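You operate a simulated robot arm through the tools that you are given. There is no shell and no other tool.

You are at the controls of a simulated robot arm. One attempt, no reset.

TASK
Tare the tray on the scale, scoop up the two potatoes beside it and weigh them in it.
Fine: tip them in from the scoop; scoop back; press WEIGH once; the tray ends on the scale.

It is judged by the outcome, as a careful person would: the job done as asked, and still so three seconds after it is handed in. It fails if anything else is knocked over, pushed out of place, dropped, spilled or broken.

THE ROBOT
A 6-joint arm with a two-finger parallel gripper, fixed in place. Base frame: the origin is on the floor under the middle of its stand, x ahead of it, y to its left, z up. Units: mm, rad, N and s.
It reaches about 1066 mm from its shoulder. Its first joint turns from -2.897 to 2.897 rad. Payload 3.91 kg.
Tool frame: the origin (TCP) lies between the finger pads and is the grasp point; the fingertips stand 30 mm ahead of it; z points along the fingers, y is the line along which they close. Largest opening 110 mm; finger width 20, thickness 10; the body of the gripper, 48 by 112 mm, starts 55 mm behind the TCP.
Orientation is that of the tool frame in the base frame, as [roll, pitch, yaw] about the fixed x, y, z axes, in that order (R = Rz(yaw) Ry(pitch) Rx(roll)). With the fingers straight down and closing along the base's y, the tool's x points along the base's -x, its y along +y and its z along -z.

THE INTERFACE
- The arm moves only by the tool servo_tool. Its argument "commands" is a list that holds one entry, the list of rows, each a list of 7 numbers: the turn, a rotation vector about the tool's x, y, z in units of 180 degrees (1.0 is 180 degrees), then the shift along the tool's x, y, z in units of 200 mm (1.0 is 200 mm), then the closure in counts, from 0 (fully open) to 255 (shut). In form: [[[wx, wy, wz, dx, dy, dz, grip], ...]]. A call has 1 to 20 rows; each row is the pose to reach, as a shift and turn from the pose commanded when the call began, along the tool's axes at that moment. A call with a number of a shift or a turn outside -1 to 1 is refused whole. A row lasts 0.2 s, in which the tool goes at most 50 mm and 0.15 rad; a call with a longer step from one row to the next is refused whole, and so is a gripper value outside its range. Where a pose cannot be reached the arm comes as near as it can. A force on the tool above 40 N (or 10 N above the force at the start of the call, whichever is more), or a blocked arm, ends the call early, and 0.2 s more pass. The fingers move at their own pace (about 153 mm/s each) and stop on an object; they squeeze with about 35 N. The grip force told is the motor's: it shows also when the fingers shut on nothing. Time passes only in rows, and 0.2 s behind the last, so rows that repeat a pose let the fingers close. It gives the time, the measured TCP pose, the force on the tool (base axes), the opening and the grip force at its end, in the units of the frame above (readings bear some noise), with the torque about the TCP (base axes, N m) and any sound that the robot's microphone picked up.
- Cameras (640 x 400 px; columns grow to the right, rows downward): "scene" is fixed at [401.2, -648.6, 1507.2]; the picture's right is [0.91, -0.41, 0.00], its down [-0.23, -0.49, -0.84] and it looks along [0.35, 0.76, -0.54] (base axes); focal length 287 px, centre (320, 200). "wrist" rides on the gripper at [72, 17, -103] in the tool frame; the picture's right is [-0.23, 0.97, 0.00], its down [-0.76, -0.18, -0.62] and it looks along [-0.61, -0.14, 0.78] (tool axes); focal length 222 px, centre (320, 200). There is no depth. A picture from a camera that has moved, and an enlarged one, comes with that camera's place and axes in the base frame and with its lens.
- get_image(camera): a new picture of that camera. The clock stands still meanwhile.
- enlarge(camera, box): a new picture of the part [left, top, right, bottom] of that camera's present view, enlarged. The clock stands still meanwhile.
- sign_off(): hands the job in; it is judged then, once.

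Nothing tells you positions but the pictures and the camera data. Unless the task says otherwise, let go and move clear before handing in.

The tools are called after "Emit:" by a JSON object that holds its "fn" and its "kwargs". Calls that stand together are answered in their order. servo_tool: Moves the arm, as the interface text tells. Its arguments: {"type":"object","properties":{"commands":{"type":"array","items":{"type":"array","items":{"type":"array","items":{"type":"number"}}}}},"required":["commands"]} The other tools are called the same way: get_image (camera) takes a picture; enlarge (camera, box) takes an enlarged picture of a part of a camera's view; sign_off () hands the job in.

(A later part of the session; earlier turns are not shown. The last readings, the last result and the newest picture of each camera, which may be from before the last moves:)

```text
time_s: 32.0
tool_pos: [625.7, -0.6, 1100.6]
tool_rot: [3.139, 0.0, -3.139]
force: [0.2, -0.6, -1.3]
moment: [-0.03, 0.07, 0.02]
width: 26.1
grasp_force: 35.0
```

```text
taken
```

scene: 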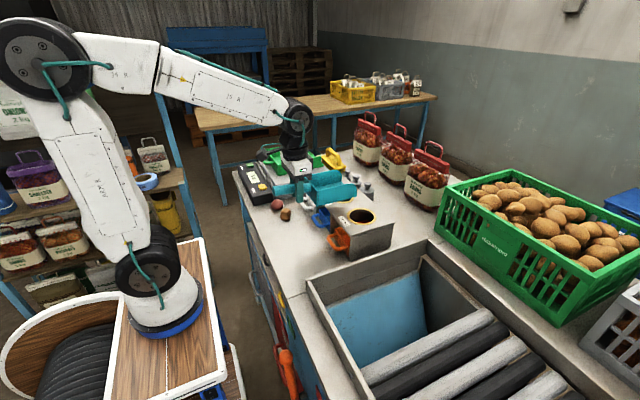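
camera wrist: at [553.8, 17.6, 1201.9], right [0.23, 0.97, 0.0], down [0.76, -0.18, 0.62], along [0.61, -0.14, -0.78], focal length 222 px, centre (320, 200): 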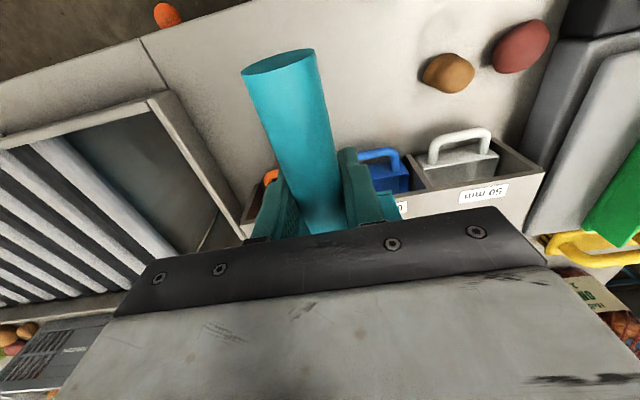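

All steady. I'll finish the turn so the mouth faces +y toward the potatoes, and back off to y≈-85.

Emit:
{"fn": "servo_tool", "kwargs": {"commands": [[[0, 0, -0.02, 0, -0.03, 0, 255], [0, 0, -0.05, 0, -0.06, 0, 255], [0, 0, -0.09, 0, -0.1, 0, 255], [0, 0, -0.13, 0, -0.14, 0, 255], [0, 0, -0.17, 0, -0.18, 0, 255], [0, 0, -0.21, 0, -0.22, 0, 255], [0, 0, -0.25, 0.005, -0.26, 0, 255], [0, 0, -0.29, 0.01, -0.3, 0, 255], [0, 0, -0.33, 0.01, -0.34, 0, 255], [0, 0, -0.37, 0.0125, -0.38, 0, 255], [0, 0, -0.41, 0.0125, -0.41, 0, 255], [0, 0, -0.45, 0.0125, -0.425, 0, 255], [0, 0, -0.48, 0.0125, -0.425, 0, 255], [0, 0, -0.5, 0.0125, -0.425, 0, 255], [0, 0, -0.5, 0.0125, -0.425, 0, 255]]]}}

Emit:
{"fn": "get_image", "kwargs": {"camera": "wrist"}}

Emit:
{"fn": "get_image", "kwargs": {"camera": "scene"}}

```text
time_s: 35.2
tool_pos: [623.5, -84.1, 1098.9]
tool_rot: [3.141, 0.003, -1.568]
force: [0.0, 0.1, -1.1]
moment: [-0.04, 0.03, 0.0]
width: 26.1
grasp_force: 35.3
```

```text
taken
camera wrist: at [606.6, -156.9, 1201.7], right [-0.97, 0.23, 0.0], down [0.18, 0.76, 0.62], along [0.14, 0.61, -0.78], focal length 222 px, centre (320, 200)
```

wrist: 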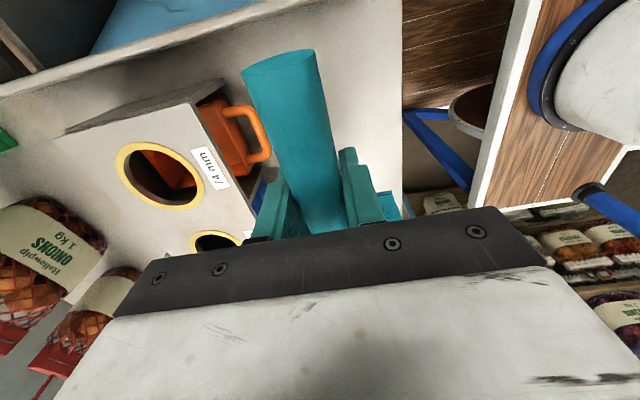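

```text
taken
```

scene: 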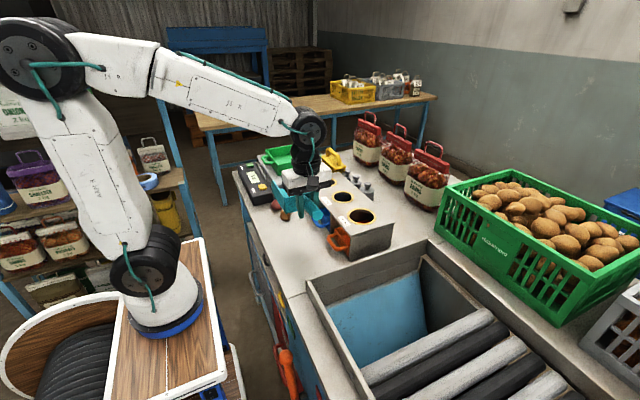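

The mouth now faces the potatoes. I'll zoom the scene view to check that it can follow the scooping.

Emit:
{"fn": "enlarge", "kwargs": {"camera": "scene", "box": [240, 150, 368, 230]}}

```text
5.00 times, centred on (304, 190) of scene
camera zoom: at [401.2, -648.6, 1507.2], right [0.91, -0.41, 0.0], down [-0.23, -0.49, -0.84], along [0.35, 0.76, -0.54], focal length 1434 px, centre (400, 250)
```

zoom: 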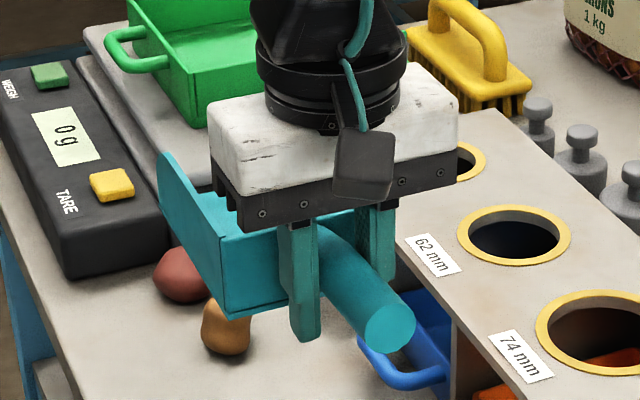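

The pan is aligned (x≈575–671) short of both potatoes, and the drawer handles are about 30 mm clear. I'll descend with a slight lip-down tilt to just above the table.

Emit:
{"fn": "servo_tool", "kwargs": {"commands": [[[0, 0, 0, 0, 0, 0.08, 255], [0, 0, 0, 0, 0, 0.2, 255], [0, 0, 0, 0, 0, 0.34, 255], [0, 0, 0, 0, 0, 0.48, 255], [0, 0.004, 0, 0, 0, 0.6, 255], [0, 0.0083, 0, 0, 0, 0.69, 255], [0, 0.0083, 0, 0, 0, 0.74, 255], [0, 0.0083, 0, 0, 0, 0.76, 255], [0, 0.0083, 0, 0, 0, 0.76, 255]]]}}

Emit:
{"fn": "enlarge", "kwargs": {"camera": "scene", "box": [240, 150, 368, 230]}}

Emit:
{"fn": "get_image", "kwargs": {"camera": "wrist"}}

```text
time_s: 37.2
tool_pos: [623.1, -85.0, 946.1]
tool_rot: [3.141, -0.024, -1.572]
force: [-0.7, 0.7, -0.8]
moment: [-0.04, 0.02, 0.03]
width: 26.3
grasp_force: 35.3
```

```text
5.00 times, centred on (304, 190) of scene
camera zoom: at [401.2, -648.6, 1507.2], right [0.91, -0.41, 0.0], down [-0.23, -0.49, -0.84], along [0.35, 0.76, -0.54], focal length 1434 px, centre (400, 250)
```

zoom: 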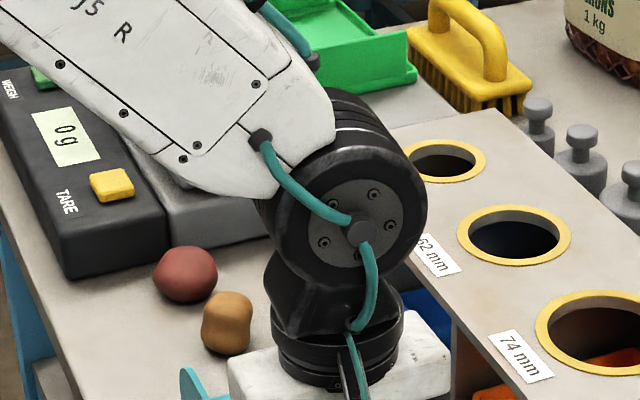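

```text
taken
camera wrist: at [606.8, -154.2, 1051.7], right [-0.97, 0.23, -0.01], down [0.18, 0.78, 0.6], along [0.14, 0.59, -0.8], focal length 222 px, centre (320, 200)
```

wrist: 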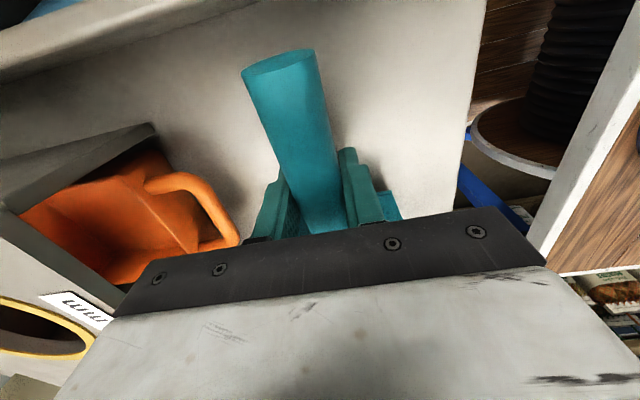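

The pan sits just above the table and the potatoes are still visible past the arm. I'll lower until the lip lightly touches.

Emit:
{"fn": "servo_tool", "kwargs": {"commands": [[[0, 0, 0, 0, 0, 0.01, 255], [0, 0, 0, 0, 0, 0.02, 255], [0, 0, 0, 0, 0, 0.025, 255]]]}}

```text
time_s: 38.0
tool_pos: [622.8, -84.6, 941.6]
tool_rot: [3.141, -0.027, -1.571]
force: [-0.4, -0.8, -1.2]
moment: [-0.04, 0.0, -0.01]
width: 26.2
grasp_force: 34.6
```

Emit:
{"fn": "servo_tool", "kwargs": {"commands": [[[0, 0, 0, 0, 0, 0.005, 255], [0, 0, 0, 0, 0, 0.01, 255]]]}}

```text
time_s: 38.6
tool_pos: [622.4, -84.0, 939.9]
tool_rot: [3.141, -0.024, -1.57]
force: [0.2, -1.7, 6.5]
moment: [1.08, 0.01, -0.02]
width: 26.1
grasp_force: 34.8
```

The lip touched at about 6 N. I'll ease it by 1 mm and slide forward slowly under the first potato.

Emit:
{"fn": "servo_tool", "kwargs": {"commands": [[[0, 0, 0, 0, 0, -0.005, 255], [0, 0, 0, -0.03, 0, -0.0058, 255], [0, 0, 0, -0.06, 0, -0.0066, 255], [0, 0, 0, -0.09, 0, -0.0073, 255], [0, 0, 0, -0.12, 0, -0.0081, 255], [0, 0, 0, -0.15, 0, -0.0089, 255], [0, 0, 0, -0.18, 0, -0.0097, 255], [0, 0, 0, -0.21, 0, -0.0105, 255], [0, 0, 0, -0.24, 0, -0.0113, 255], [0, 0, 0, -0.27, 0, -0.012, 255], [0, 0, 0, -0.3, 0, -0.0128, 255]]]}}

Emit:
{"fn": "enlarge", "kwargs": {"camera": "scene", "box": [220, 150, 348, 230]}}

```text
time_s: 41.0
tool_pos: [623.0, -23.9, 941.4]
tool_rot: [3.142, -0.024, -1.572]
force: [0.0, 0.0, -2.1]
moment: [-0.08, -0.03, -0.02]
width: 26.2
grasp_force: 35.6
```

```text
5.00 times, centred on (284, 190) of scene
camera zoom: at [401.2, -648.6, 1507.2], right [0.91, -0.41, 0.0], down [-0.23, -0.49, -0.84], along [0.35, 0.76, -0.54], focal length 1434 px, centre (500, 250)
```

zoom: 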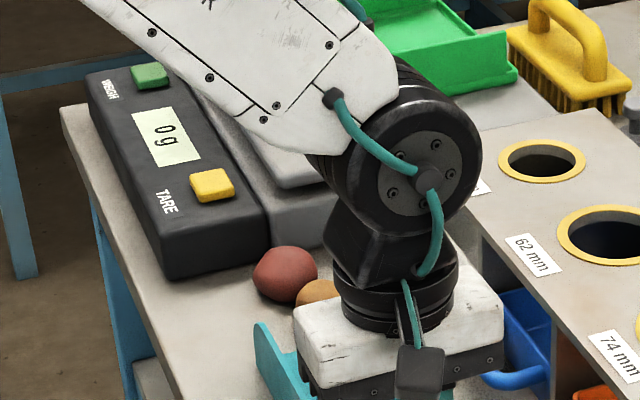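

The lip is now at about y=148, at the first potato; the red one hasn't moved. I'll keep going slowly.

Emit:
{"fn": "servo_tool", "kwargs": {"commands": [[[0, 0, 0, -0.02, 0, 0.002, 255], [0, 0, 0, -0.05, 0, 0.0012, 255], [0, 0, 0, -0.08, 0, 0.0004, 255], [0, 0, 0, -0.11, 0, -0.0004, 255], [0, 0, 0, -0.14, 0, -0.0012, 255], [0, 0, 0, -0.17, 0, -0.0019, 255]]]}}

Emit:
{"fn": "enlarge", "kwargs": {"camera": "scene", "box": [236, 150, 332, 210]}}

```text
time_s: 42.4
tool_pos: [623.2, 10.2, 939.4]
tool_rot: [-3.14, -0.024, -1.572]
force: [0.3, 0.0, -0.6]
moment: [-0.12, 0.01, 0.0]
width: 26.4
grasp_force: 34.9
```

```text
6.67 times, centred on (284, 180) of scene
camera zoom: at [401.2, -648.6, 1507.2], right [0.91, -0.41, 0.0], down [-0.23, -0.49, -0.84], along [0.35, 0.76, -0.54], focal length 1911 px, centre (560, 333)
```

zoom: 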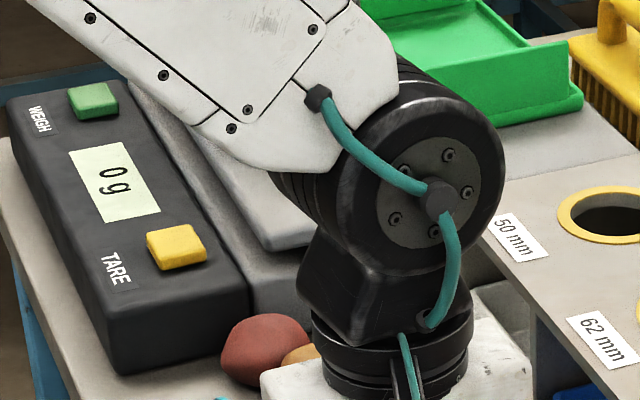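

The brown potato has pushed the red one to the scale's side (y≈243), which acts as a stop. I'll continue slowly so the lip slips under them, watching the forces.

Emit:
{"fn": "servo_tool", "kwargs": {"commands": [[[0, 0, 0, -0.02, 0, -0.0005, 255], [0, 0, 0, -0.04, 0, -0.001, 255], [0, 0, 0, -0.06, 0, -0.0015, 255], [0, 0, 0, -0.08, 0, -0.002, 255], [0, 0, 0, -0.1, 0, -0.0026, 255]]]}}

Emit:
{"fn": "enlarge", "kwargs": {"camera": "scene", "box": [236, 150, 332, 210]}}

```text
time_s: 43.6
tool_pos: [623.4, 29.0, 940.5]
tool_rot: [-3.141, -0.025, -1.57]
force: [-0.4, -0.5, -1.5]
moment: [-0.07, 0.03, 0.0]
width: 26.2
grasp_force: 34.5
```

```text
6.67 times, centred on (284, 180) of scene
camera zoom: at [401.2, -648.6, 1507.2], right [0.91, -0.41, 0.0], down [-0.23, -0.49, -0.84], along [0.35, 0.76, -0.54], focal length 1911 px, centre (560, 333)
```

zoom: 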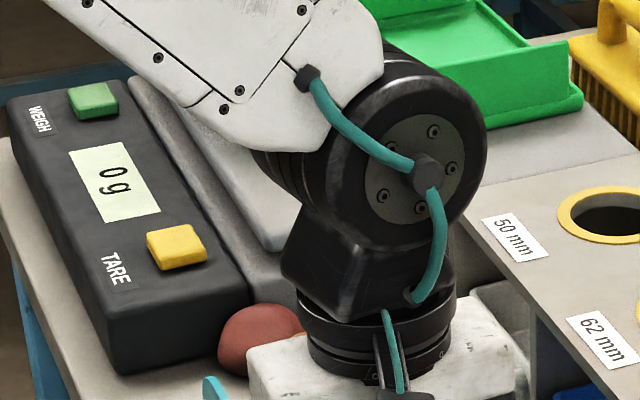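

Emit:
{"fn": "servo_tool", "kwargs": {"commands": [[[0, 0, 0, -0.02, 0, 0.0005, 255], [0, 0, 0, -0.04, 0, 0.0005, 255], [0, 0, 0, -0.06, 0, 0.0005, 255], [0, 0, 0, -0.08, 0, 0.0, 255], [0, 0, 0, -0.1, 0, -0.0005, 255]]]}}

Emit:
{"fn": "enlarge", "kwargs": {"camera": "scene", "box": [236, 150, 332, 210]}}

Emit:
{"fn": "get_image", "kwargs": {"camera": "wrist"}}

```text
time_s: 44.8
tool_pos: [623.3, 49.3, 939.4]
tool_rot: [-3.142, -0.024, -1.57]
force: [0.6, -1.3, -0.5]
moment: [0.0, -0.04, -0.02]
width: 26.5
grasp_force: 34.7
```

```text
6.67 times, centred on (284, 180) of scene
camera zoom: at [401.2, -648.6, 1507.2], right [0.91, -0.41, 0.0], down [-0.23, -0.49, -0.84], along [0.35, 0.76, -0.54], focal length 1911 px, centre (560, 333)
```

zoom: 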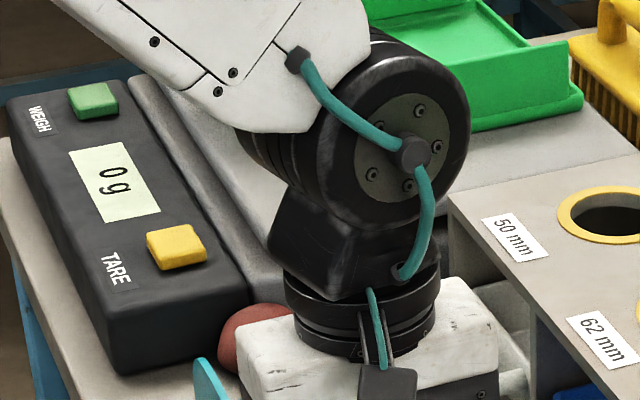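

```text
taken
camera wrist: at [606.6, -20.5, 1045.0], right [-0.97, 0.23, -0.01], down [0.18, 0.78, 0.6], along [0.14, 0.59, -0.8], focal length 222 px, centre (320, 200)
```

wrist: 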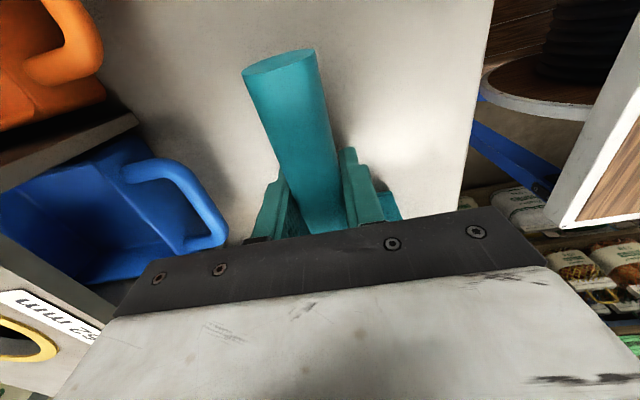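

Forces are still small and the scale hasn't moved. Lip at about y=221; continuing under the red potato.

Emit:
{"fn": "servo_tool", "kwargs": {"commands": [[[0, 0, 0, -0.02, 0, -0.0005, 255], [0, 0, 0, -0.04, 0, -0.001, 255], [0, 0, 0, -0.06, 0, -0.0015, 255], [0, 0, 0, -0.08, 0, -0.002, 255], [0, 0, 0, -0.1, 0, -0.0026, 255]]]}}

Emit:
{"fn": "enlarge", "kwargs": {"camera": "scene", "box": [236, 150, 332, 210]}}

```text
time_s: 46.0
tool_pos: [622.6, 70.6, 941.3]
tool_rot: [-3.14, -0.024, -1.571]
force: [-0.4, -1.1, -1.5]
moment: [-0.15, -0.02, -0.01]
width: 25.9
grasp_force: 34.2
```

```text
6.67 times, centred on (284, 180) of scene
camera zoom: at [401.2, -648.6, 1507.2], right [0.91, -0.41, 0.0], down [-0.23, -0.49, -0.84], along [0.35, 0.76, -0.54], focal length 1911 px, centre (560, 333)
```

zoom: 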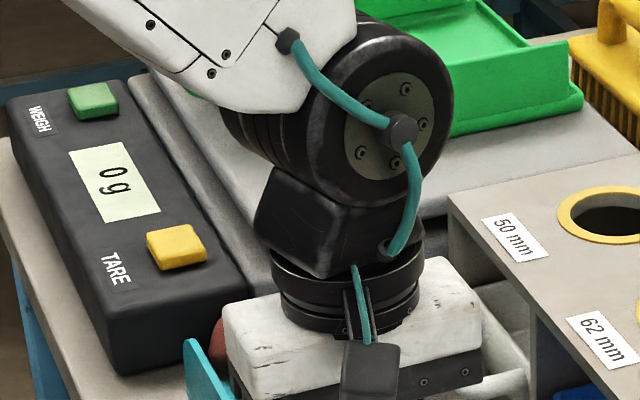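

Emit:
{"fn": "servo_tool", "kwargs": {"commands": [[[0, 0, 0, -0.015, 0, -0.0004, 255], [0, 0, 0, -0.03, 0, -0.0008, 255], [0, 0, 0, -0.045, 0, -0.0012, 255], [0, 0, 0, -0.06, 0, -0.0016, 255], [0, 0, 0, -0.06, 0, -0.0016, 255]]]}}

Emit:
{"fn": "enlarge", "kwargs": {"camera": "scene", "box": [236, 150, 332, 210]}}

```text
time_s: 47.2
tool_pos: [623.4, 79.9, 939.7]
tool_rot: [-3.141, -0.025, -1.571]
force: [0.0, 0.3, -0.7]
moment: [-0.11, -0.02, 0.01]
width: 26.2
grasp_force: 34.9
```

```text
6.67 times, centred on (284, 180) of scene
camera zoom: at [401.2, -648.6, 1507.2], right [0.91, -0.41, 0.0], down [-0.23, -0.49, -0.84], along [0.35, 0.76, -0.54], focal length 1911 px, centre (560, 333)
```

zoom: 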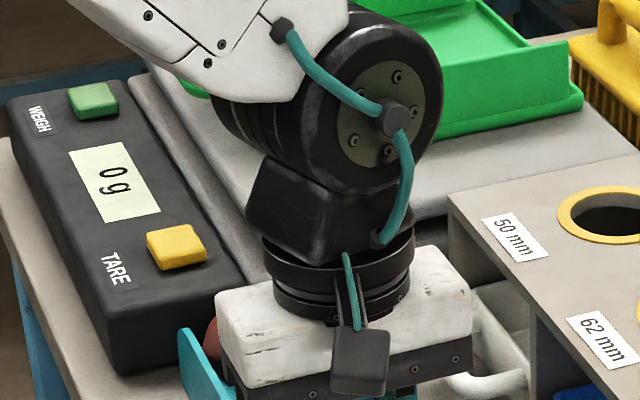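

The lip is at about y=252, past the middle of the red potato, with no side force. I'll nudge 4 mm further, then tilt the lip up while easing back.

Emit:
{"fn": "servo_tool", "kwargs": {"commands": [[[0, 0, 0, -0.01, 0, -0.0003, 255], [0, 0, 0, -0.022, 0, -0.0006, 255], [0, 0, 0, -0.022, 0, -0.0006, 255]]]}}

Emit:
{"fn": "servo_tool", "kwargs": {"commands": [[[0, -0.01, 0, 0.006, 0, 0, 255], [0, -0.02, 0, 0.013, 0, 0, 255], [0, -0.03, 0, 0.02, 0, 0, 255], [0, -0.04, 0, 0.027, 0, 0, 255], [0, -0.05, 0, 0.033, 0, 0, 255], [0, -0.06, 0, 0.038, 0, 0, 255], [0, -0.07, 0, 0.041, 0, 0, 255], [0, -0.08, 0, 0.043, 0, 0, 255], [0, -0.0917, 0, 0.045, 0, 0, 255], [0, -0.0917, 0, 0.045, 0, 0, 255]]]}}

Emit:
{"fn": "enlarge", "kwargs": {"camera": "scene", "box": [236, 150, 332, 210]}}

```text
time_s: 48.0
tool_pos: [623.4, 86.6, 940.4]
tool_rot: [3.141, -0.024, -1.572]
force: [-0.3, -0.4, -1.2]
moment: [-0.13, 0.04, 0.0]
width: 26.2
grasp_force: 34.7
```

```text
time_s: 50.2
tool_pos: [623.4, 77.2, 940.2]
tool_rot: [3.141, 0.265, -1.572]
force: [-0.8, -0.1, -2.2]
moment: [-0.19, 0.03, 0.01]
width: 26.2
grasp_force: 35.0
```

```text
6.67 times, centred on (284, 180) of scene
camera zoom: at [401.2, -648.6, 1507.2], right [0.91, -0.41, 0.0], down [-0.23, -0.49, -0.84], along [0.35, 0.76, -0.54], focal length 1911 px, centre (560, 333)
```

zoom: 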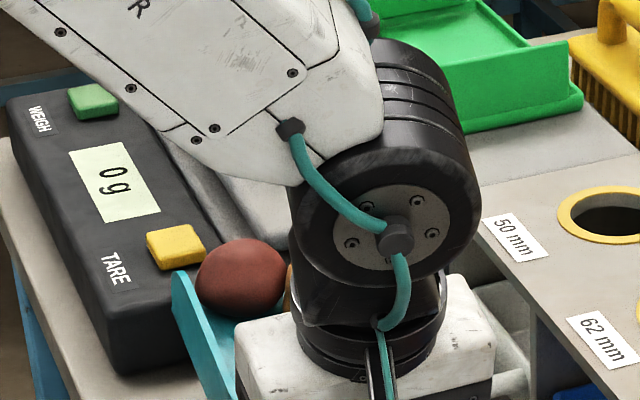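

The red potato has ridden up into the pan with the brown beside it. I'll lift slowly while backing away a little from the scale, then check that both are inside.

Emit:
{"fn": "servo_tool", "kwargs": {"commands": [[[0, 0, 0, 0, 0, -0.02, 255], [0, 0, 0, -0.001, 0, -0.06, 255], [0, 0, 0, -0.002, 0, -0.11, 255], [0, 0, 0, -0.003, 0, -0.17, 255], [0, 0, 0, -0.004, 0, -0.23, 255], [0, 0, 0, -0.005, 0, -0.29, 255], [0, 0, 0, -0.006, 0, -0.35, 255], [0, 0, 0, -0.007, 0, -0.39, 255], [0, 0, 0, -0.007, 0, -0.4122, 255], [0, 0, 0, -0.007, 0, -0.4122, 255]]]}}

Emit:
{"fn": "enlarge", "kwargs": {"camera": "scene", "box": [220, 130, 348, 210]}}

Emit:
{"fn": "get_image", "kwargs": {"camera": "wrist"}}

```text
time_s: 52.4
tool_pos: [622.2, 57.8, 1019.9]
tool_rot: [3.142, 0.264, -1.57]
force: [-0.7, 1.3, -2.1]
moment: [-0.15, 0.01, 0.01]
width: 26.2
grasp_force: 34.8
```

```text
5.00 times, centred on (284, 170) of scene
camera zoom: at [401.2, -648.6, 1507.2], right [0.91, -0.41, 0.0], down [-0.23, -0.49, -0.84], along [0.35, 0.76, -0.54], focal length 1434 px, centre (500, 350)
```

zoom: 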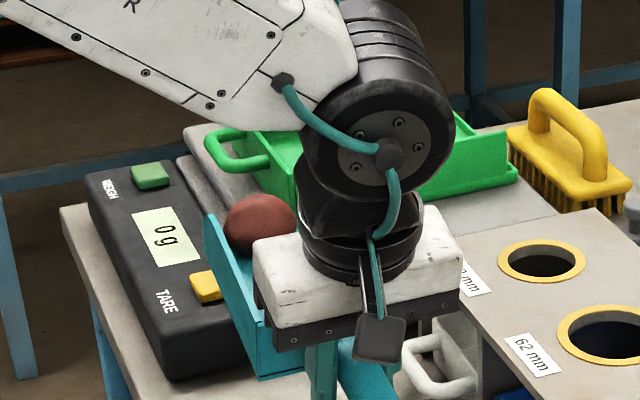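

```text
taken
camera wrist: at [606.2, -39.9, 1100.6], right [-0.97, 0.22, 0.06], down [0.18, 0.57, 0.8], along [0.14, 0.79, -0.6], focal length 222 px, centre (320, 200)
```

wrist: 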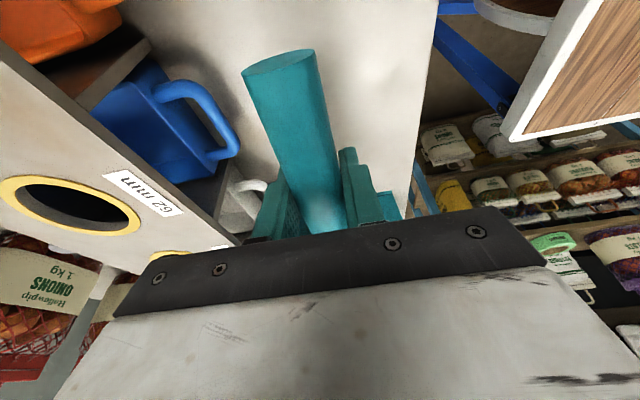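

The red potato is clearly in the pan; the brown one may be hidden by the gripper. I'll lift more and look at both the table and the pan.

Emit:
{"fn": "servo_tool", "kwargs": {"commands": [[[0, 0, 0, 0.003, 0, -0.03, 255], [0, 0, 0, 0.008, 0, -0.08, 255], [0, -0.005, 0, 0.014, 0, -0.14, 255], [0, -0.01, 0, 0.02, 0, -0.2, 255], [0, -0.015, 0, 0.026, 0, -0.26, 255], [0, -0.02, 0, 0.032, 0, -0.32, 255], [0, -0.025, 0, 0.037, 0, -0.38, 255], [0, -0.028, 0, 0.0415, 0, -0.42, 255], [0, -0.028, 0, 0.0415, 0, -0.425, 255], [0, -0.028, 0, 0.0415, 0, -0.425, 255]]]}}

Emit:
{"fn": "enlarge", "kwargs": {"camera": "scene", "box": [220, 130, 348, 210]}}

Emit:
{"fn": "get_image", "kwargs": {"camera": "scene"}}

```text
time_s: 54.6
tool_pos: [623.1, 25.5, 1099.6]
tool_rot: [-3.141, 0.349, -1.571]
force: [-0.8, 1.4, -2.0]
moment: [-0.14, 0.0, -0.01]
width: 26.4
grasp_force: 34.9
```

```text
5.00 times, centred on (284, 170) of scene
camera zoom: at [401.2, -648.6, 1507.2], right [0.91, -0.41, 0.0], down [-0.23, -0.49, -0.84], along [0.35, 0.76, -0.54], focal length 1434 px, centre (500, 350)
```

zoom: 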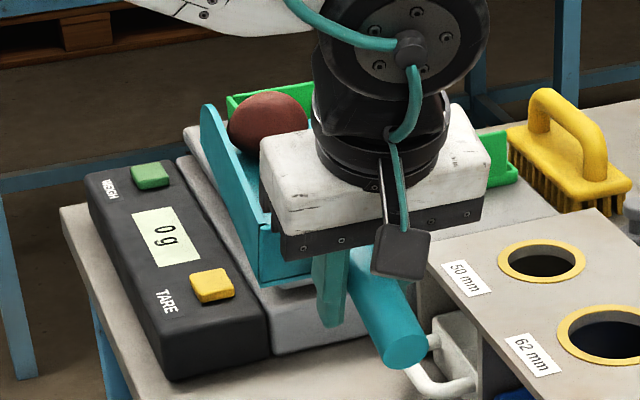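

```text
taken
```

scene: 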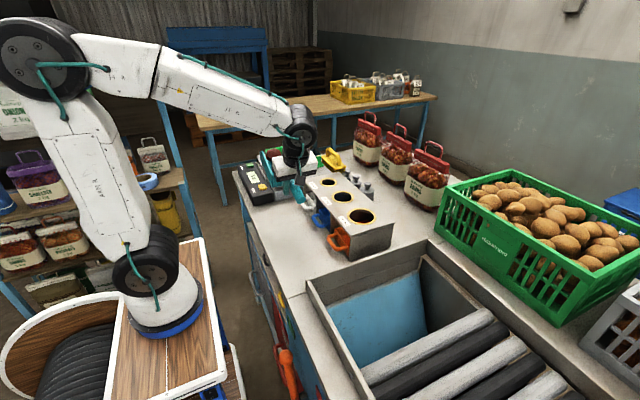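

The table is clear, so both potatoes are in the pan, and the load reads about 0.9 N above the empty scoop. I'll carry it tilted back to just beyond the tray's −y wall, above the tray.

Emit:
{"fn": "servo_tool", "kwargs": {"commands": [[[0, 0, 0, -0.015, -0.012, 0.003, 255], [0, 0, 0, -0.05, -0.039, 0.011, 255], [0, 0, 0, -0.11, -0.085, 0.024, 255], [0, 0, 0, -0.18, -0.139, 0.04, 255], [0, 0, 0, -0.25, -0.193, 0.056, 255], [0, 0, 0, -0.32, -0.247, 0.071, 255], [0, 0, 0, -0.39, -0.3, 0.087, 255], [0, 0, 0, -0.46, -0.355, 0.102, 255], [0, 0, 0, -0.53, -0.409, 0.118, 255], [0, 0, 0, -0.6, -0.462, 0.133, 255], [0, 0, 0, -0.66, -0.509, 0.147, 255], [0, 0, 0, -0.705, -0.543, 0.157, 255], [0, 0, 0, -0.7266, -0.56, 0.1613, 255], [0, 0, 0, -0.7266, -0.56, 0.1613, 255]]]}}

Emit:
{"fn": "enlarge", "kwargs": {"camera": "scene", "box": [220, 110, 380, 210]}}

Emit:
{"fn": "get_image", "kwargs": {"camera": "wrist"}}

```text
time_s: 57.6
tool_pos: [735.1, 173.3, 1120.1]
tool_rot: [3.142, 0.351, -1.569]
force: [0.0, -0.3, -1.9]
moment: [-0.12, 0.0, 0.01]
width: 26.3
grasp_force: 35.1
```

```text
4.00 times, centred on (300, 160) of scene
camera zoom: at [401.2, -648.6, 1507.2], right [0.91, -0.41, 0.0], down [-0.23, -0.49, -0.84], along [0.35, 0.76, -0.54], focal length 1147 px, centre (400, 360)
```

zoom: 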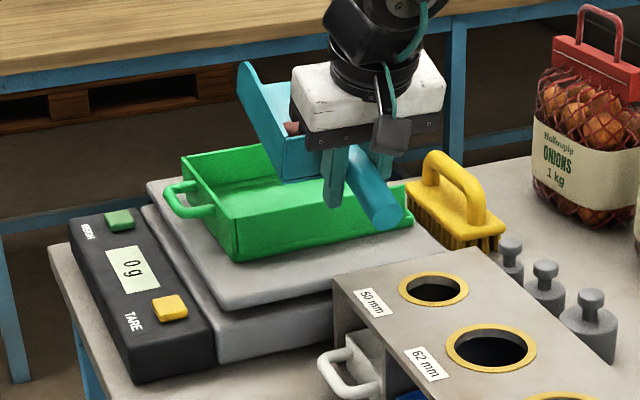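

```text
taken
camera wrist: at [718.5, 70.7, 1191.5], right [-0.97, 0.21, 0.08], down [0.18, 0.5, 0.85], along [0.14, 0.84, -0.53], focal length 222 px, centre (320, 200)
```

wrist: 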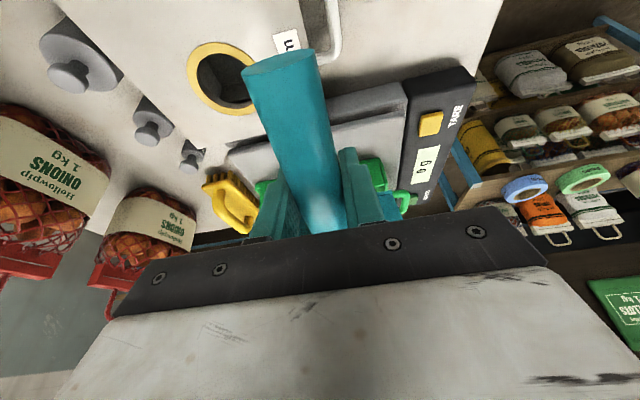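

The table is empty and the red potato has rolled to the back of the pan, which hangs over the tray. I'll bring the scoop level with the lip just above and inside the tray wall.

Emit:
{"fn": "servo_tool", "kwargs": {"commands": [[[0, 0.01, 0, 0.001, 0, 0.018, 255], [0, 0.022, 0, 0.003, 0, 0.04, 255], [0, 0.036, 0, 0.005, 0, 0.065, 255], [0, 0.05, 0, 0.007, 0, 0.091, 255], [0, 0.064, 0, 0.009, 0, 0.116, 255], [0, 0.078, 0, 0.011, 0, 0.142, 255], [0, 0.092, 0, 0.012, 0, 0.167, 255], [0, 0.103, 0, 0.014, 0, 0.187, 255], [0, 0.1111, 0, 0.015, 0, 0.202, 255], [0, 0.1111, 0, 0.015, 0, 0.202, 255]]]}}

Emit:
{"fn": "enlarge", "kwargs": {"camera": "scene", "box": [230, 110, 358, 190]}}

```text
time_s: 59.8
tool_pos: [733.9, 185.1, 1080.0]
tool_rot: [-3.141, 0.002, -1.57]
force: [0.4, -0.2, -2.1]
moment: [-0.08, 0.01, 0.0]
width: 26.2
grasp_force: 35.6
```

```text
5.00 times, centred on (294, 150) of scene
camera zoom: at [401.2, -648.6, 1507.2], right [0.91, -0.41, 0.0], down [-0.23, -0.49, -0.84], along [0.35, 0.76, -0.54], focal length 1434 px, centre (450, 450)
```

zoom: 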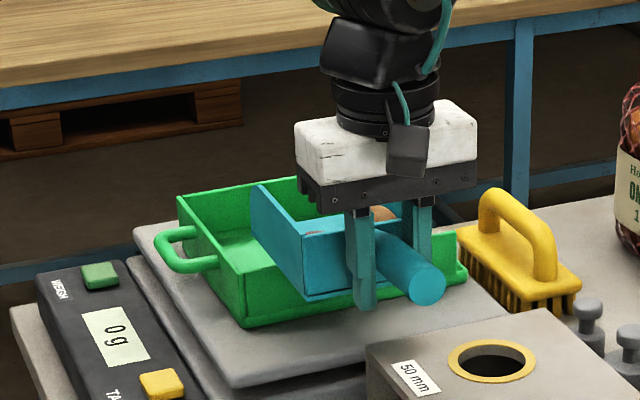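

Both potatoes are visible in the level scoop, and the lip is just inside the tray. I'll start a slow tip, pivoting about the lip.

Emit:
{"fn": "servo_tool", "kwargs": {"commands": [[[0, 0.0139, 0, -0.011, 0, -0.0375, 255], [0, 0.0278, 0, -0.023, 0, -0.0745, 255], [0, 0.0417, 0, -0.037, 0, -0.111, 255], [0, 0.0556, 0, -0.052, 0, -0.1465, 255], [0, 0.0694, 0, -0.069, 0, -0.182, 255], [0, 0.0833, 0, -0.0875, 0, -0.2165, 255], [0, 0.0833, 0, -0.0875, 0, -0.2165, 255], [0, 0.0833, 0, -0.0875, 0, -0.2165, 255]]]}}

Emit:
{"fn": "enlarge", "kwargs": {"camera": "scene", "box": [230, 110, 358, 190]}}

```text
time_s: 61.6
tool_pos: [733.4, 202.0, 1123.5]
tool_rot: [-3.141, -0.261, -1.571]
force: [0.1, -0.6, -2.5]
moment: [-0.16, -0.02, 0.01]
width: 26.1
grasp_force: 34.9
```

```text
5.00 times, centred on (294, 150) of scene
camera zoom: at [401.2, -648.6, 1507.2], right [0.91, -0.41, 0.0], down [-0.23, -0.49, -0.84], along [0.35, 0.76, -0.54], focal length 1434 px, centre (450, 450)
```

zoom: 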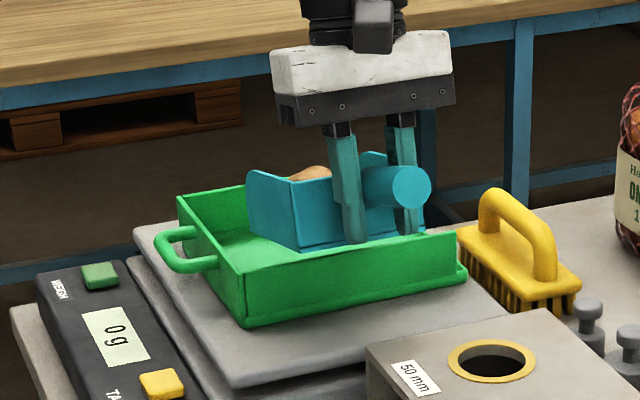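

At 15° they're still holding in the pan. I'll continue tipping in small steps.

Emit:
{"fn": "servo_tool", "kwargs": {"commands": [[[0, 0.007, 0, -0.0054, 0, -0.0188, 255], [0, 0.0139, 0, -0.011, 0, -0.0375, 255], [0, 0.0208, 0, -0.017, 0, -0.056, 255], [0, 0.0278, 0, -0.023, 0, -0.0745, 255], [0, 0.0347, 0, -0.03, 0, -0.093, 255], [0, 0.0417, 0, -0.037, 0, -0.111, 255], [0, 0.0417, 0, -0.037, 0, -0.111, 255]]]}}

Emit:
{"fn": "enlarge", "kwargs": {"camera": "scene", "box": [230, 110, 358, 190]}}

```text
time_s: 63.2
tool_pos: [735.9, 214.9, 1144.1]
tool_rot: [3.141, -0.389, -1.57]
force: [1.1, -0.6, -1.6]
moment: [-0.01, -0.02, -0.01]
width: 26.3
grasp_force: 35.1
```

```text
5.00 times, centred on (294, 150) of scene
camera zoom: at [401.2, -648.6, 1507.2], right [0.91, -0.41, 0.0], down [-0.23, -0.49, -0.84], along [0.35, 0.76, -0.54], focal length 1434 px, centre (450, 450)
```

zoom: 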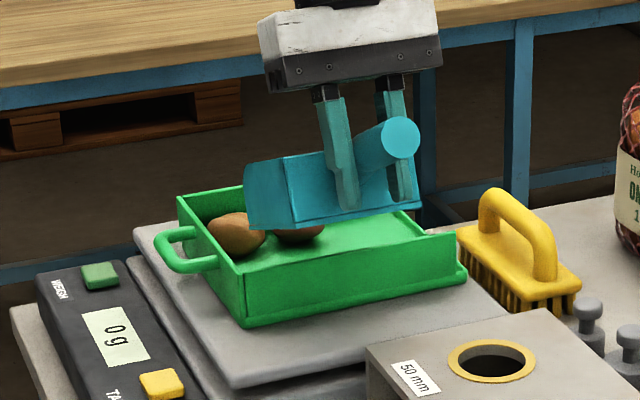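

Both potatoes have rolled into the tray near its closed end. I'll wait a moment and lift the scoop straight up, clear of them.

Emit:
{"fn": "servo_tool", "kwargs": {"commands": [[[0, 0, 0, 0, 0, 0, 255], [0, 0, 0, 0.01, 0, -0.023, 255], [0, 0, 0, 0.024, 0, -0.058, 255], [0, 0, 0, 0.048, 0, -0.1155, 255], [0, 0, 0, 0.077, 0, -0.185, 255], [0, 0, 0, 0.115, 0, -0.277, 255], [0, 0, 0, 0.153, 0, -0.37, 255], [0, 0, 0, 0.153, 0, -0.37, 255]]]}}

Emit:
{"fn": "enlarge", "kwargs": {"camera": "scene", "box": [230, 110, 358, 190]}}

```text
time_s: 65.0
tool_pos: [734.9, 214.7, 1223.0]
tool_rot: [-3.14, -0.392, -1.57]
force: [0.5, 0.4, -0.9]
moment: [-0.02, -0.03, 0.04]
width: 26.2
grasp_force: 35.1
```

```text
5.00 times, centred on (294, 150) of scene
camera zoom: at [401.2, -648.6, 1507.2], right [0.91, -0.41, 0.0], down [-0.23, -0.49, -0.84], along [0.35, 0.76, -0.54], focal length 1434 px, centre (450, 450)
```

zoom: 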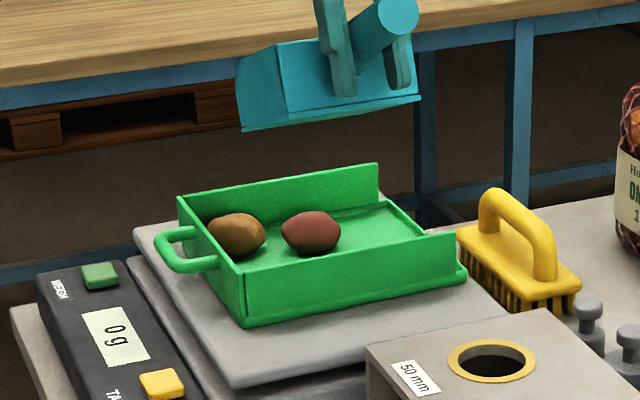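

Both potatoes rest in the tray and the tray hasn't moved. Now to take the scoop back: level it, move off, and turn it around.

Emit:
{"fn": "servo_tool", "kwargs": {"commands": [[[0, -0.01, 0, 0.02, 0, 0.015, 255], [0, -0.025, 0, 0.07, 0, 0.05, 255], [0, -0.045, 0, 0.13, 0, 0.095, 255], [0, -0.065, 0, 0.2, 0, 0.145, 255], [0, -0.085, 0, 0.27, 0, 0.196, 255], [0, -0.105, 0, 0.34, 0, 0.247, 255], [0, -0.12, 0, 0.39, 0, 0.283, 255], [0, -0.125, 0, 0.416, 0, 0.302, 255], [0, -0.125, 0, 0.416, 0, 0.302, 255]]]}}

Emit:
{"fn": "servo_tool", "kwargs": {"commands": [[[0, 0, 0.015, 0, 0, 0, 255], [0, 0, 0.045, 0, 0, 0, 255], [0, 0, 0.085, 0, 0, 0, 255], [0, 0, 0.125, 0, 0, 0, 255], [0, 0, 0.165, 0, 0, 0, 255], [0, 0, 0.205, 0, 0, 0, 255], [0, 0, 0.245, 0, 0, 0, 255], [0, 0, 0.285, 0, 0, 0, 255], [0, 0, 0.325, 0, 0, 0, 255], [0, 0, 0.365, 0, 0, 0, 255], [0, 0, 0.405, 0, 0, 0, 255], [0, 0, 0.445, 0, 0, 0, 255], [0, 0, 0.48, 0, 0, 0, 255], [0, 0, 0.5, 0, 0, 0, 255], [0, 0, 0.5, 0, 0, 0, 255]]]}}

Emit:
{"fn": "enlarge", "kwargs": {"camera": "scene", "box": [220, 80, 460, 230]}}

Emit:
{"fn": "get_image", "kwargs": {"camera": "wrist"}}

```text
time_s: 67.0
tool_pos: [736.4, 114.6, 1198.6]
tool_rot: [-3.141, 0.001, -1.57]
force: [0.5, 0.2, -0.6]
moment: [-0.02, -0.04, -0.06]
width: 26.3
grasp_force: 35.2
```

```text
time_s: 70.2
tool_pos: [734.8, 115.4, 1199.7]
tool_rot: [3.14, 0.001, 3.14]
force: [0.9, 0.1, -1.7]
moment: [0.02, 0.04, -0.04]
width: 26.2
grasp_force: 35.0
```

```text
2.67 times, centred on (340, 155) of scene
camera zoom: at [401.2, -648.6, 1507.2], right [0.91, -0.41, 0.0], down [-0.23, -0.49, -0.84], along [0.35, 0.76, -0.54], focal length 765 px, centre (267, 320)
```

zoom: 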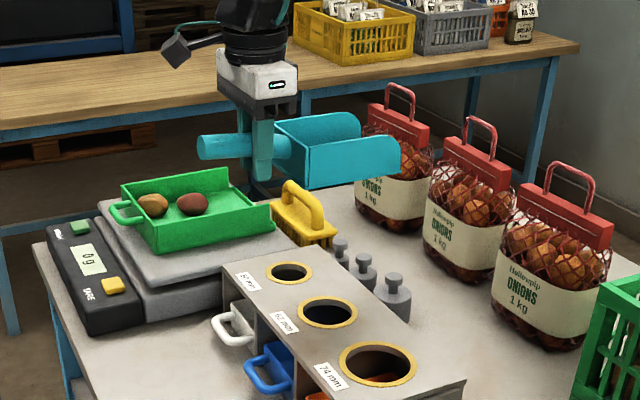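

```text
taken
camera wrist: at [663.1, 132.7, 1302.6], right [0.23, 0.97, 0.0], down [0.76, -0.18, 0.62], along [0.61, -0.14, -0.78], focal length 222 px, centre (320, 200)
```

wrist: 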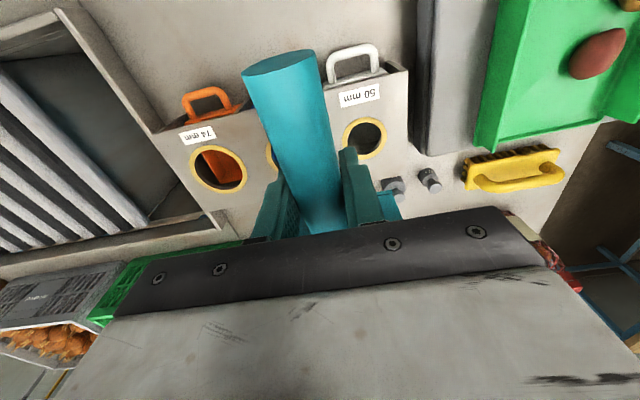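

The grip is stable. Completing the turn while moving toward the scoop's spot, staying well above everything.

Emit:
{"fn": "servo_tool", "kwargs": {"commands": [[[0, 0, 0.015, 0, -0.01, 0, 255], [0, 0, 0.045, -0.01, -0.04, 0, 255], [0, 0, 0.085, -0.03, -0.08, 0, 255], [0, 0, 0.125, -0.06, -0.13, 0, 255], [0, 0, 0.165, -0.1, -0.18, 0, 255], [0, 0, 0.205, -0.14, -0.23, 0, 255], [0, 0, 0.245, -0.18, -0.28, 0, 255], [0, 0, 0.285, -0.23, -0.33, 0, 255], [0, 0, 0.325, -0.28, -0.37, 0, 255], [0, 0, 0.365, -0.33, -0.41, 0, 255], [0, 0, 0.405, -0.38, -0.44, 0, 255], [0, 0, 0.445, -0.43, -0.46, 0, 255], [0, 0, 0.48, -0.47, -0.475, 0, 255], [0, 0, 0.5, -0.5, -0.475, 0, 255], [0, 0, 0.5, -0.5, -0.475, 0, 255]]]}}

Emit:
{"fn": "servo_tool", "kwargs": {"commands": [[[0, 0, 0, 0, 0.03, 0.02, 255], [0, 0, 0, 0, 0.1, 0.06, 255], [0, 0, 0, 0, 0.2, 0.12, 255], [0, 0, 0, 0, 0.31, 0.2, 255], [0, 0, 0, 0, 0.42, 0.28, 255], [0, 0, 0, 0, 0.52, 0.36, 255], [0, 0, 0, 0, 0.6, 0.42, 255], [0, 0, 0, 0, 0.64, 0.47, 255], [0, 0, 0, 0, 0.6525, 0.5, 255], [0, 0, 0, 0, 0.6525, 0.5, 255]]]}}

Emit:
{"fn": "get_image", "kwargs": {"camera": "wrist"}}

Emit:
{"fn": "enlarge", "kwargs": {"camera": "scene", "box": [320, 110, 480, 210]}}

```text
time_s: 73.4
tool_pos: [835.8, 19.8, 1199.4]
tool_rot: [3.14, -0.002, 1.573]
force: [-1.3, -0.6, -0.4]
moment: [0.05, 0.0, 0.01]
width: 26.2
grasp_force: 35.0
```

```text
time_s: 75.6
tool_pos: [965.1, 20.4, 1100.4]
tool_rot: [-3.141, -0.001, 1.57]
force: [0.5, 0.3, -0.8]
moment: [0.06, -0.05, -0.01]
width: 26.4
grasp_force: 35.3
```

```text
taken
camera wrist: at [982.7, 93.0, 1202.9], right [0.97, -0.23, 0.0], down [-0.18, -0.76, 0.62], along [-0.14, -0.61, -0.78], focal length 222 px, centre (320, 200)
```

wrist: 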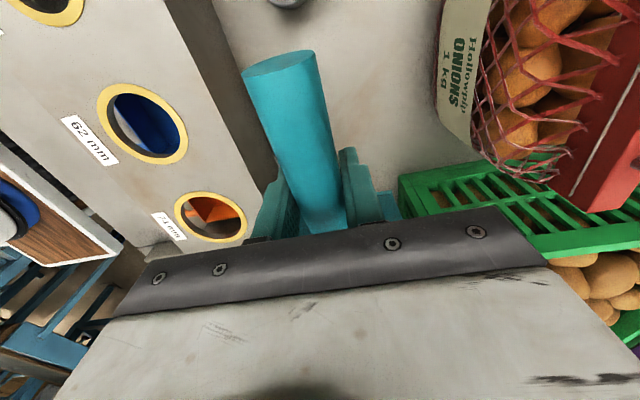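

```text
4.00 times, centred on (400, 160) of scene
camera zoom: at [401.2, -648.6, 1507.2], right [0.91, -0.41, 0.0], down [-0.23, -0.49, -0.84], along [0.35, 0.76, -0.54], focal length 1147 px, centre (0, 360)
```

zoom: 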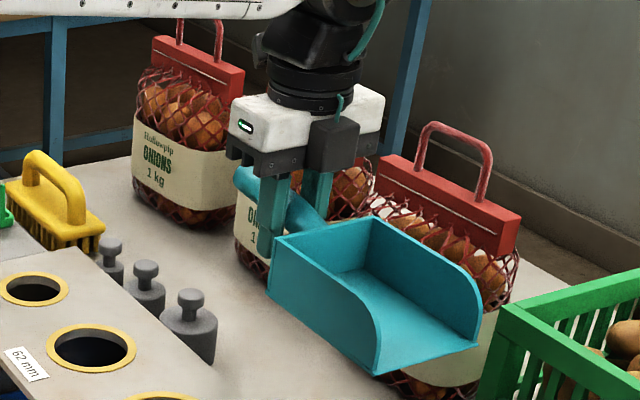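

We're directly above the scoop's original spot with the same view as when lifting. Lowering it back to the table.

Emit:
{"fn": "servo_tool", "kwargs": {"commands": [[[0, 0, 0, 0, 0, 0.04, 255], [0, 0, 0, 0, 0, 0.12, 255], [0, 0, 0, 0, 0, 0.22, 255], [0, 0, 0, 0, 0, 0.33, 255], [0, 0, 0, 0, 0, 0.44, 255], [0, 0, 0, 0, 0, 0.55, 255], [0, 0, 0, 0, 0, 0.64, 255], [0, 0, 0, 0, 0, 0.71, 255], [0, 0, 0, 0, 0, 0.76, 255], [0, 0, 0, 0, 0, 0.785, 255], [0, 0, 0, 0, 0, 0.795, 255]]]}}

Emit:
{"fn": "servo_tool", "kwargs": {"commands": [[[0, 0, 0, 0, 0, 0.005, 255], [0, 0, 0, 0, 0, 0.01, 255]]]}}

Emit:
{"fn": "enlarge", "kwargs": {"camera": "scene", "box": [356, 170, 476, 245]}}

```text
time_s: 78.0
tool_pos: [966.0, 21.5, 940.7]
tool_rot: [3.141, -0.002, 1.571]
force: [0.7, 0.8, -0.9]
moment: [0.04, 0.0, -0.02]
width: 26.1
grasp_force: 34.9
```

```text
time_s: 78.6
tool_pos: [965.0, 20.9, 938.8]
tool_rot: [3.141, -0.004, 1.569]
force: [-1.0, 0.2, -1.6]
moment: [0.07, 0.01, 0.02]
width: 26.0
grasp_force: 34.7
```

```text
5.33 times, centred on (416, 208) of scene
camera zoom: at [401.2, -648.6, 1507.2], right [0.91, -0.41, 0.0], down [-0.23, -0.49, -0.84], along [0.35, 0.76, -0.54], focal length 1529 px, centre (-192, 160)
```

zoom: 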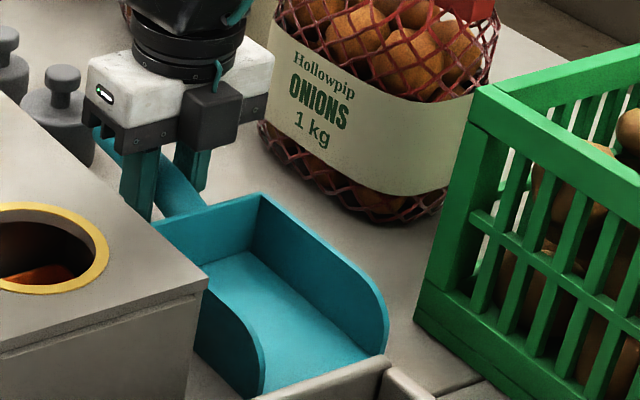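

It's about 1 mm above the table with no contact force yet. A little lower until it touches.

Emit:
{"fn": "servo_tool", "kwargs": {"commands": [[[0, 0, 0, 0, 0, 0.005, 255], [0, 0, 0, 0, 0, 0.005, 255]]]}}

```text
time_s: 79.2
tool_pos: [965.1, 21.4, 937.4]
tool_rot: [3.14, -0.002, 1.572]
force: [0.7, 0.5, 4.9]
moment: [-0.91, 0.13, 0.07]
width: 26.2
grasp_force: 35.1
```

The lip is resting on the table with about 5 N. Releasing gently and checking before moving up.

Emit:
{"fn": "servo_tool", "kwargs": {"commands": [[[0, 0, 0, 0, 0, -0.001, 185], [0, 0, 0, 0, 0, -0.001, 150], [0, 0, 0, 0, 0, -0.001, 110], [0, 0, 0, 0, 0, -0.001, 100], [0, 0, 0, 0, 0, -0.001, 100]]]}}

Emit:
{"fn": "enlarge", "kwargs": {"camera": "scene", "box": [356, 170, 476, 245]}}

Emit:
{"fn": "get_image", "kwargs": {"camera": "wrist"}}

```text
time_s: 80.4
tool_pos: [965.8, 20.5, 937.5]
tool_rot: [-3.141, -0.003, 1.572]
force: [0.7, -0.1, 0.5]
moment: [0.0, 0.02, -0.06]
width: 66.9
grasp_force: 0.0
```

```text
5.33 times, centred on (416, 208) of scene
camera zoom: at [401.2, -648.6, 1507.2], right [0.91, -0.41, 0.0], down [-0.23, -0.49, -0.84], along [0.35, 0.76, -0.54], focal length 1529 px, centre (-192, 160)
```

zoom: 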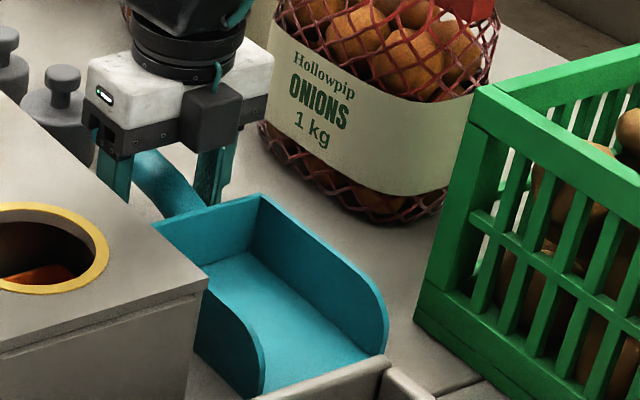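

```text
taken
camera wrist: at [982.8, 93.7, 1040.7], right [0.97, -0.23, 0.0], down [-0.18, -0.76, 0.62], along [-0.14, -0.61, -0.78], focal length 222 px, centre (320, 200)
```

wrist: 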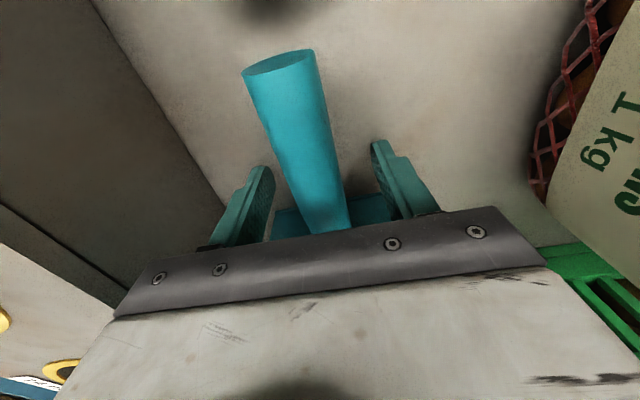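

The scoop is back in its place and released. I'll raise straight up and head back toward the scale.

Emit:
{"fn": "servo_tool", "kwargs": {"commands": [[[0, 0, 0, 0, 0, -0.05, 100], [0, 0, 0, 0, 0, -0.15, 100], [0, 0, 0, 0, 0, -0.3, 100], [0, 0, 0, 0, 0, -0.5, 100], [0, 0, 0, 0, 0, -0.7, 100], [0, 0, 0, 0, 0, -0.88, 100], [0, 0, 0, 0, 0, -1.0, 100], [0, 0, 0, 0, 0, -1.0, 100]]]}}

Emit:
{"fn": "enlarge", "kwargs": {"camera": "scene", "box": [340, 150, 468, 230]}}

Emit:
{"fn": "servo_tool", "kwargs": {"commands": [[[0, 0, 0, 0.02, -0.05, -0.03, 255], [0, 0, 0, 0.06, -0.14, -0.08, 255], [0, 0, 0, 0.13, -0.28, -0.15, 255], [0, 0, 0, 0.21, -0.43, -0.2, 255], [0, 0, 0, 0.29, -0.58, -0.25, 255], [0, 0, 0, 0.37, -0.73, -0.28, 255], [0, 0, 0, 0.44, -0.86, -0.3, 255], [0, 0, 0, 0.48, -0.95, -0.3, 255], [0, 0, 0, 0.5, -1.0, -0.3, 255], [0, 0, 0, 0.5, -1.0, -0.3, 255]]]}}

```text
time_s: 82.2
tool_pos: [966.1, 20.7, 1137.8]
tool_rot: [-3.141, -0.002, 1.571]
force: [-0.2, -0.6, 0.8]
moment: [0.01, 0.01, 0.03]
width: 67.0
grasp_force: 0.1
```

```text
5.00 times, centred on (404, 190) of scene
camera zoom: at [401.2, -648.6, 1507.2], right [0.91, -0.41, 0.0], down [-0.23, -0.49, -0.84], along [0.35, 0.76, -0.54], focal length 1434 px, centre (-100, 250)
```

zoom: 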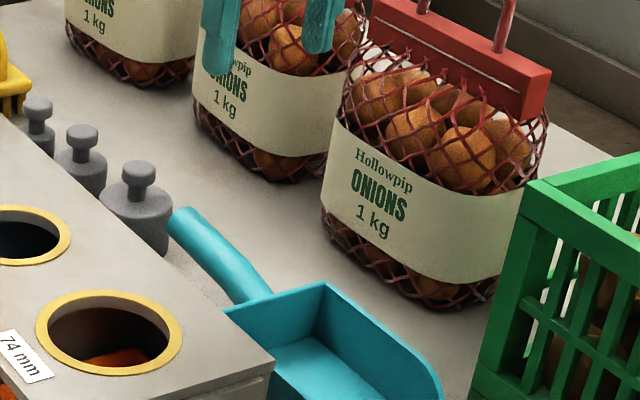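

```text
time_s: 84.4
tool_pos: [765.5, 120.3, 1198.5]
tool_rot: [-3.141, 0.0, 1.572]
force: [-0.2, -0.2, 0.8]
moment: [-0.01, 0.0, 0.0]
width: 0.0
grasp_force: 35.1
```

The scoop sits exactly as it did at the start. Now I'll move over to the WEIGH button, with the fingers closed and the tool turned back.

Emit:
{"fn": "servo_tool", "kwargs": {"commands": [[[0, 0, -0.01, 0.02, -0.01, 0, 255], [0, 0, -0.04, 0.07, -0.04, 0, 255], [0, 0, -0.08, 0.14, -0.09, 0, 255], [0, 0, -0.12, 0.22, -0.14, 0, 255], [0, 0, -0.16, 0.3, -0.19, 0, 255], [0, 0, -0.2, 0.38, -0.24, 0, 255], [0, 0, -0.24, 0.46, -0.29, 0, 255], [0, 0, -0.28, 0.54, -0.34, 0, 255], [0, 0, -0.32, 0.62, -0.39, 0, 255], [0, 0, -0.36, 0.7, -0.44, 0, 255], [0, 0, -0.4, 0.78, -0.49, 0, 255], [0, 0, -0.44, 0.86, -0.54, 0, 255], [0, 0, -0.47, 0.93, -0.585, 0, 255], [0, 0, -0.49, 0.98, -0.615, 0, 255], [0, 0, -0.5, 1.0, -0.625, 0, 255], [0, 0, -0.5, 1.0, -0.625, 0, 255]]]}}

Emit:
{"fn": "servo_tool", "kwargs": {"commands": [[[0, 0, 0, 0.02, 0.05, 0, 255], [0, 0, 0, 0.06, 0.15, 0.02, 255], [0, 0, 0, 0.1, 0.3, 0.06, 255], [0, 0, 0, 0.14, 0.46, 0.12, 255], [0, 0, 0, 0.18, 0.62, 0.2, 255], [0, 0, 0, 0.21, 0.78, 0.28, 255], [0, 0, 0, 0.225, 0.9, 0.36, 255], [0, 0, 0, 0.225, 0.97, 0.44, 255], [0, 0, 0, 0.225, 0.9975, 0.49, 255], [0, 0, 0, 0.225, 0.9975, 0.49, 255]]]}}

Emit:
{"fn": "get_image", "kwargs": {"camera": "wrist"}}

Emit:
{"fn": "enlarge", "kwargs": {"camera": "scene", "box": [210, 100, 370, 200]}}

```text
time_s: 87.8
tool_pos: [640.4, 320.0, 1198.8]
tool_rot: [3.139, -0.001, -3.139]
force: [0.6, 0.6, -0.5]
moment: [0.0, -0.01, 0.02]
width: 0.0
grasp_force: 34.9
```

```text
time_s: 90.0
tool_pos: [596.2, 520.8, 1099.4]
tool_rot: [3.14, 0.002, -3.141]
force: [-0.1, 0.7, 0.0]
moment: [0.0, 0.01, 0.02]
width: 0.0
grasp_force: 35.2
```

```text
taken
camera wrist: at [523.1, 537.7, 1203.6], right [0.23, 0.97, 0.0], down [0.76, -0.18, 0.62], along [0.61, -0.14, -0.78], focal length 222 px, centre (320, 200)
```

wrist: 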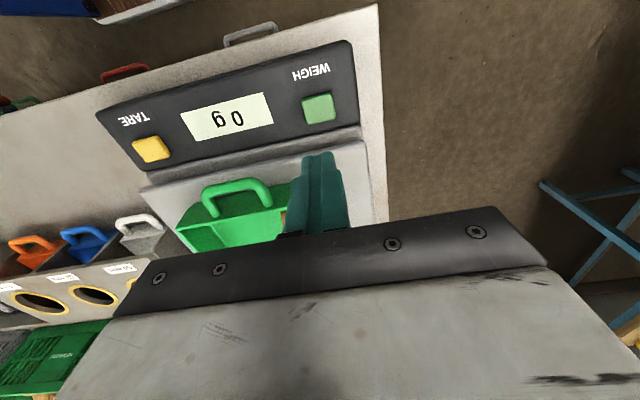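

```text
4.00 times, centred on (290, 150) of scene
camera zoom: at [401.2, -648.6, 1507.2], right [0.91, -0.41, 0.0], down [-0.23, -0.49, -0.84], along [0.35, 0.76, -0.54], focal length 1147 px, centre (440, 400)
```

zoom: 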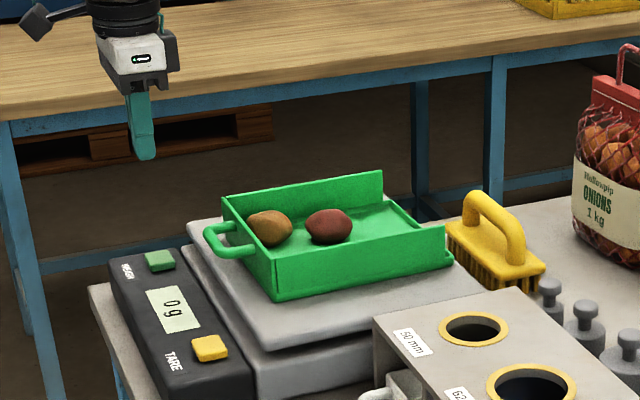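

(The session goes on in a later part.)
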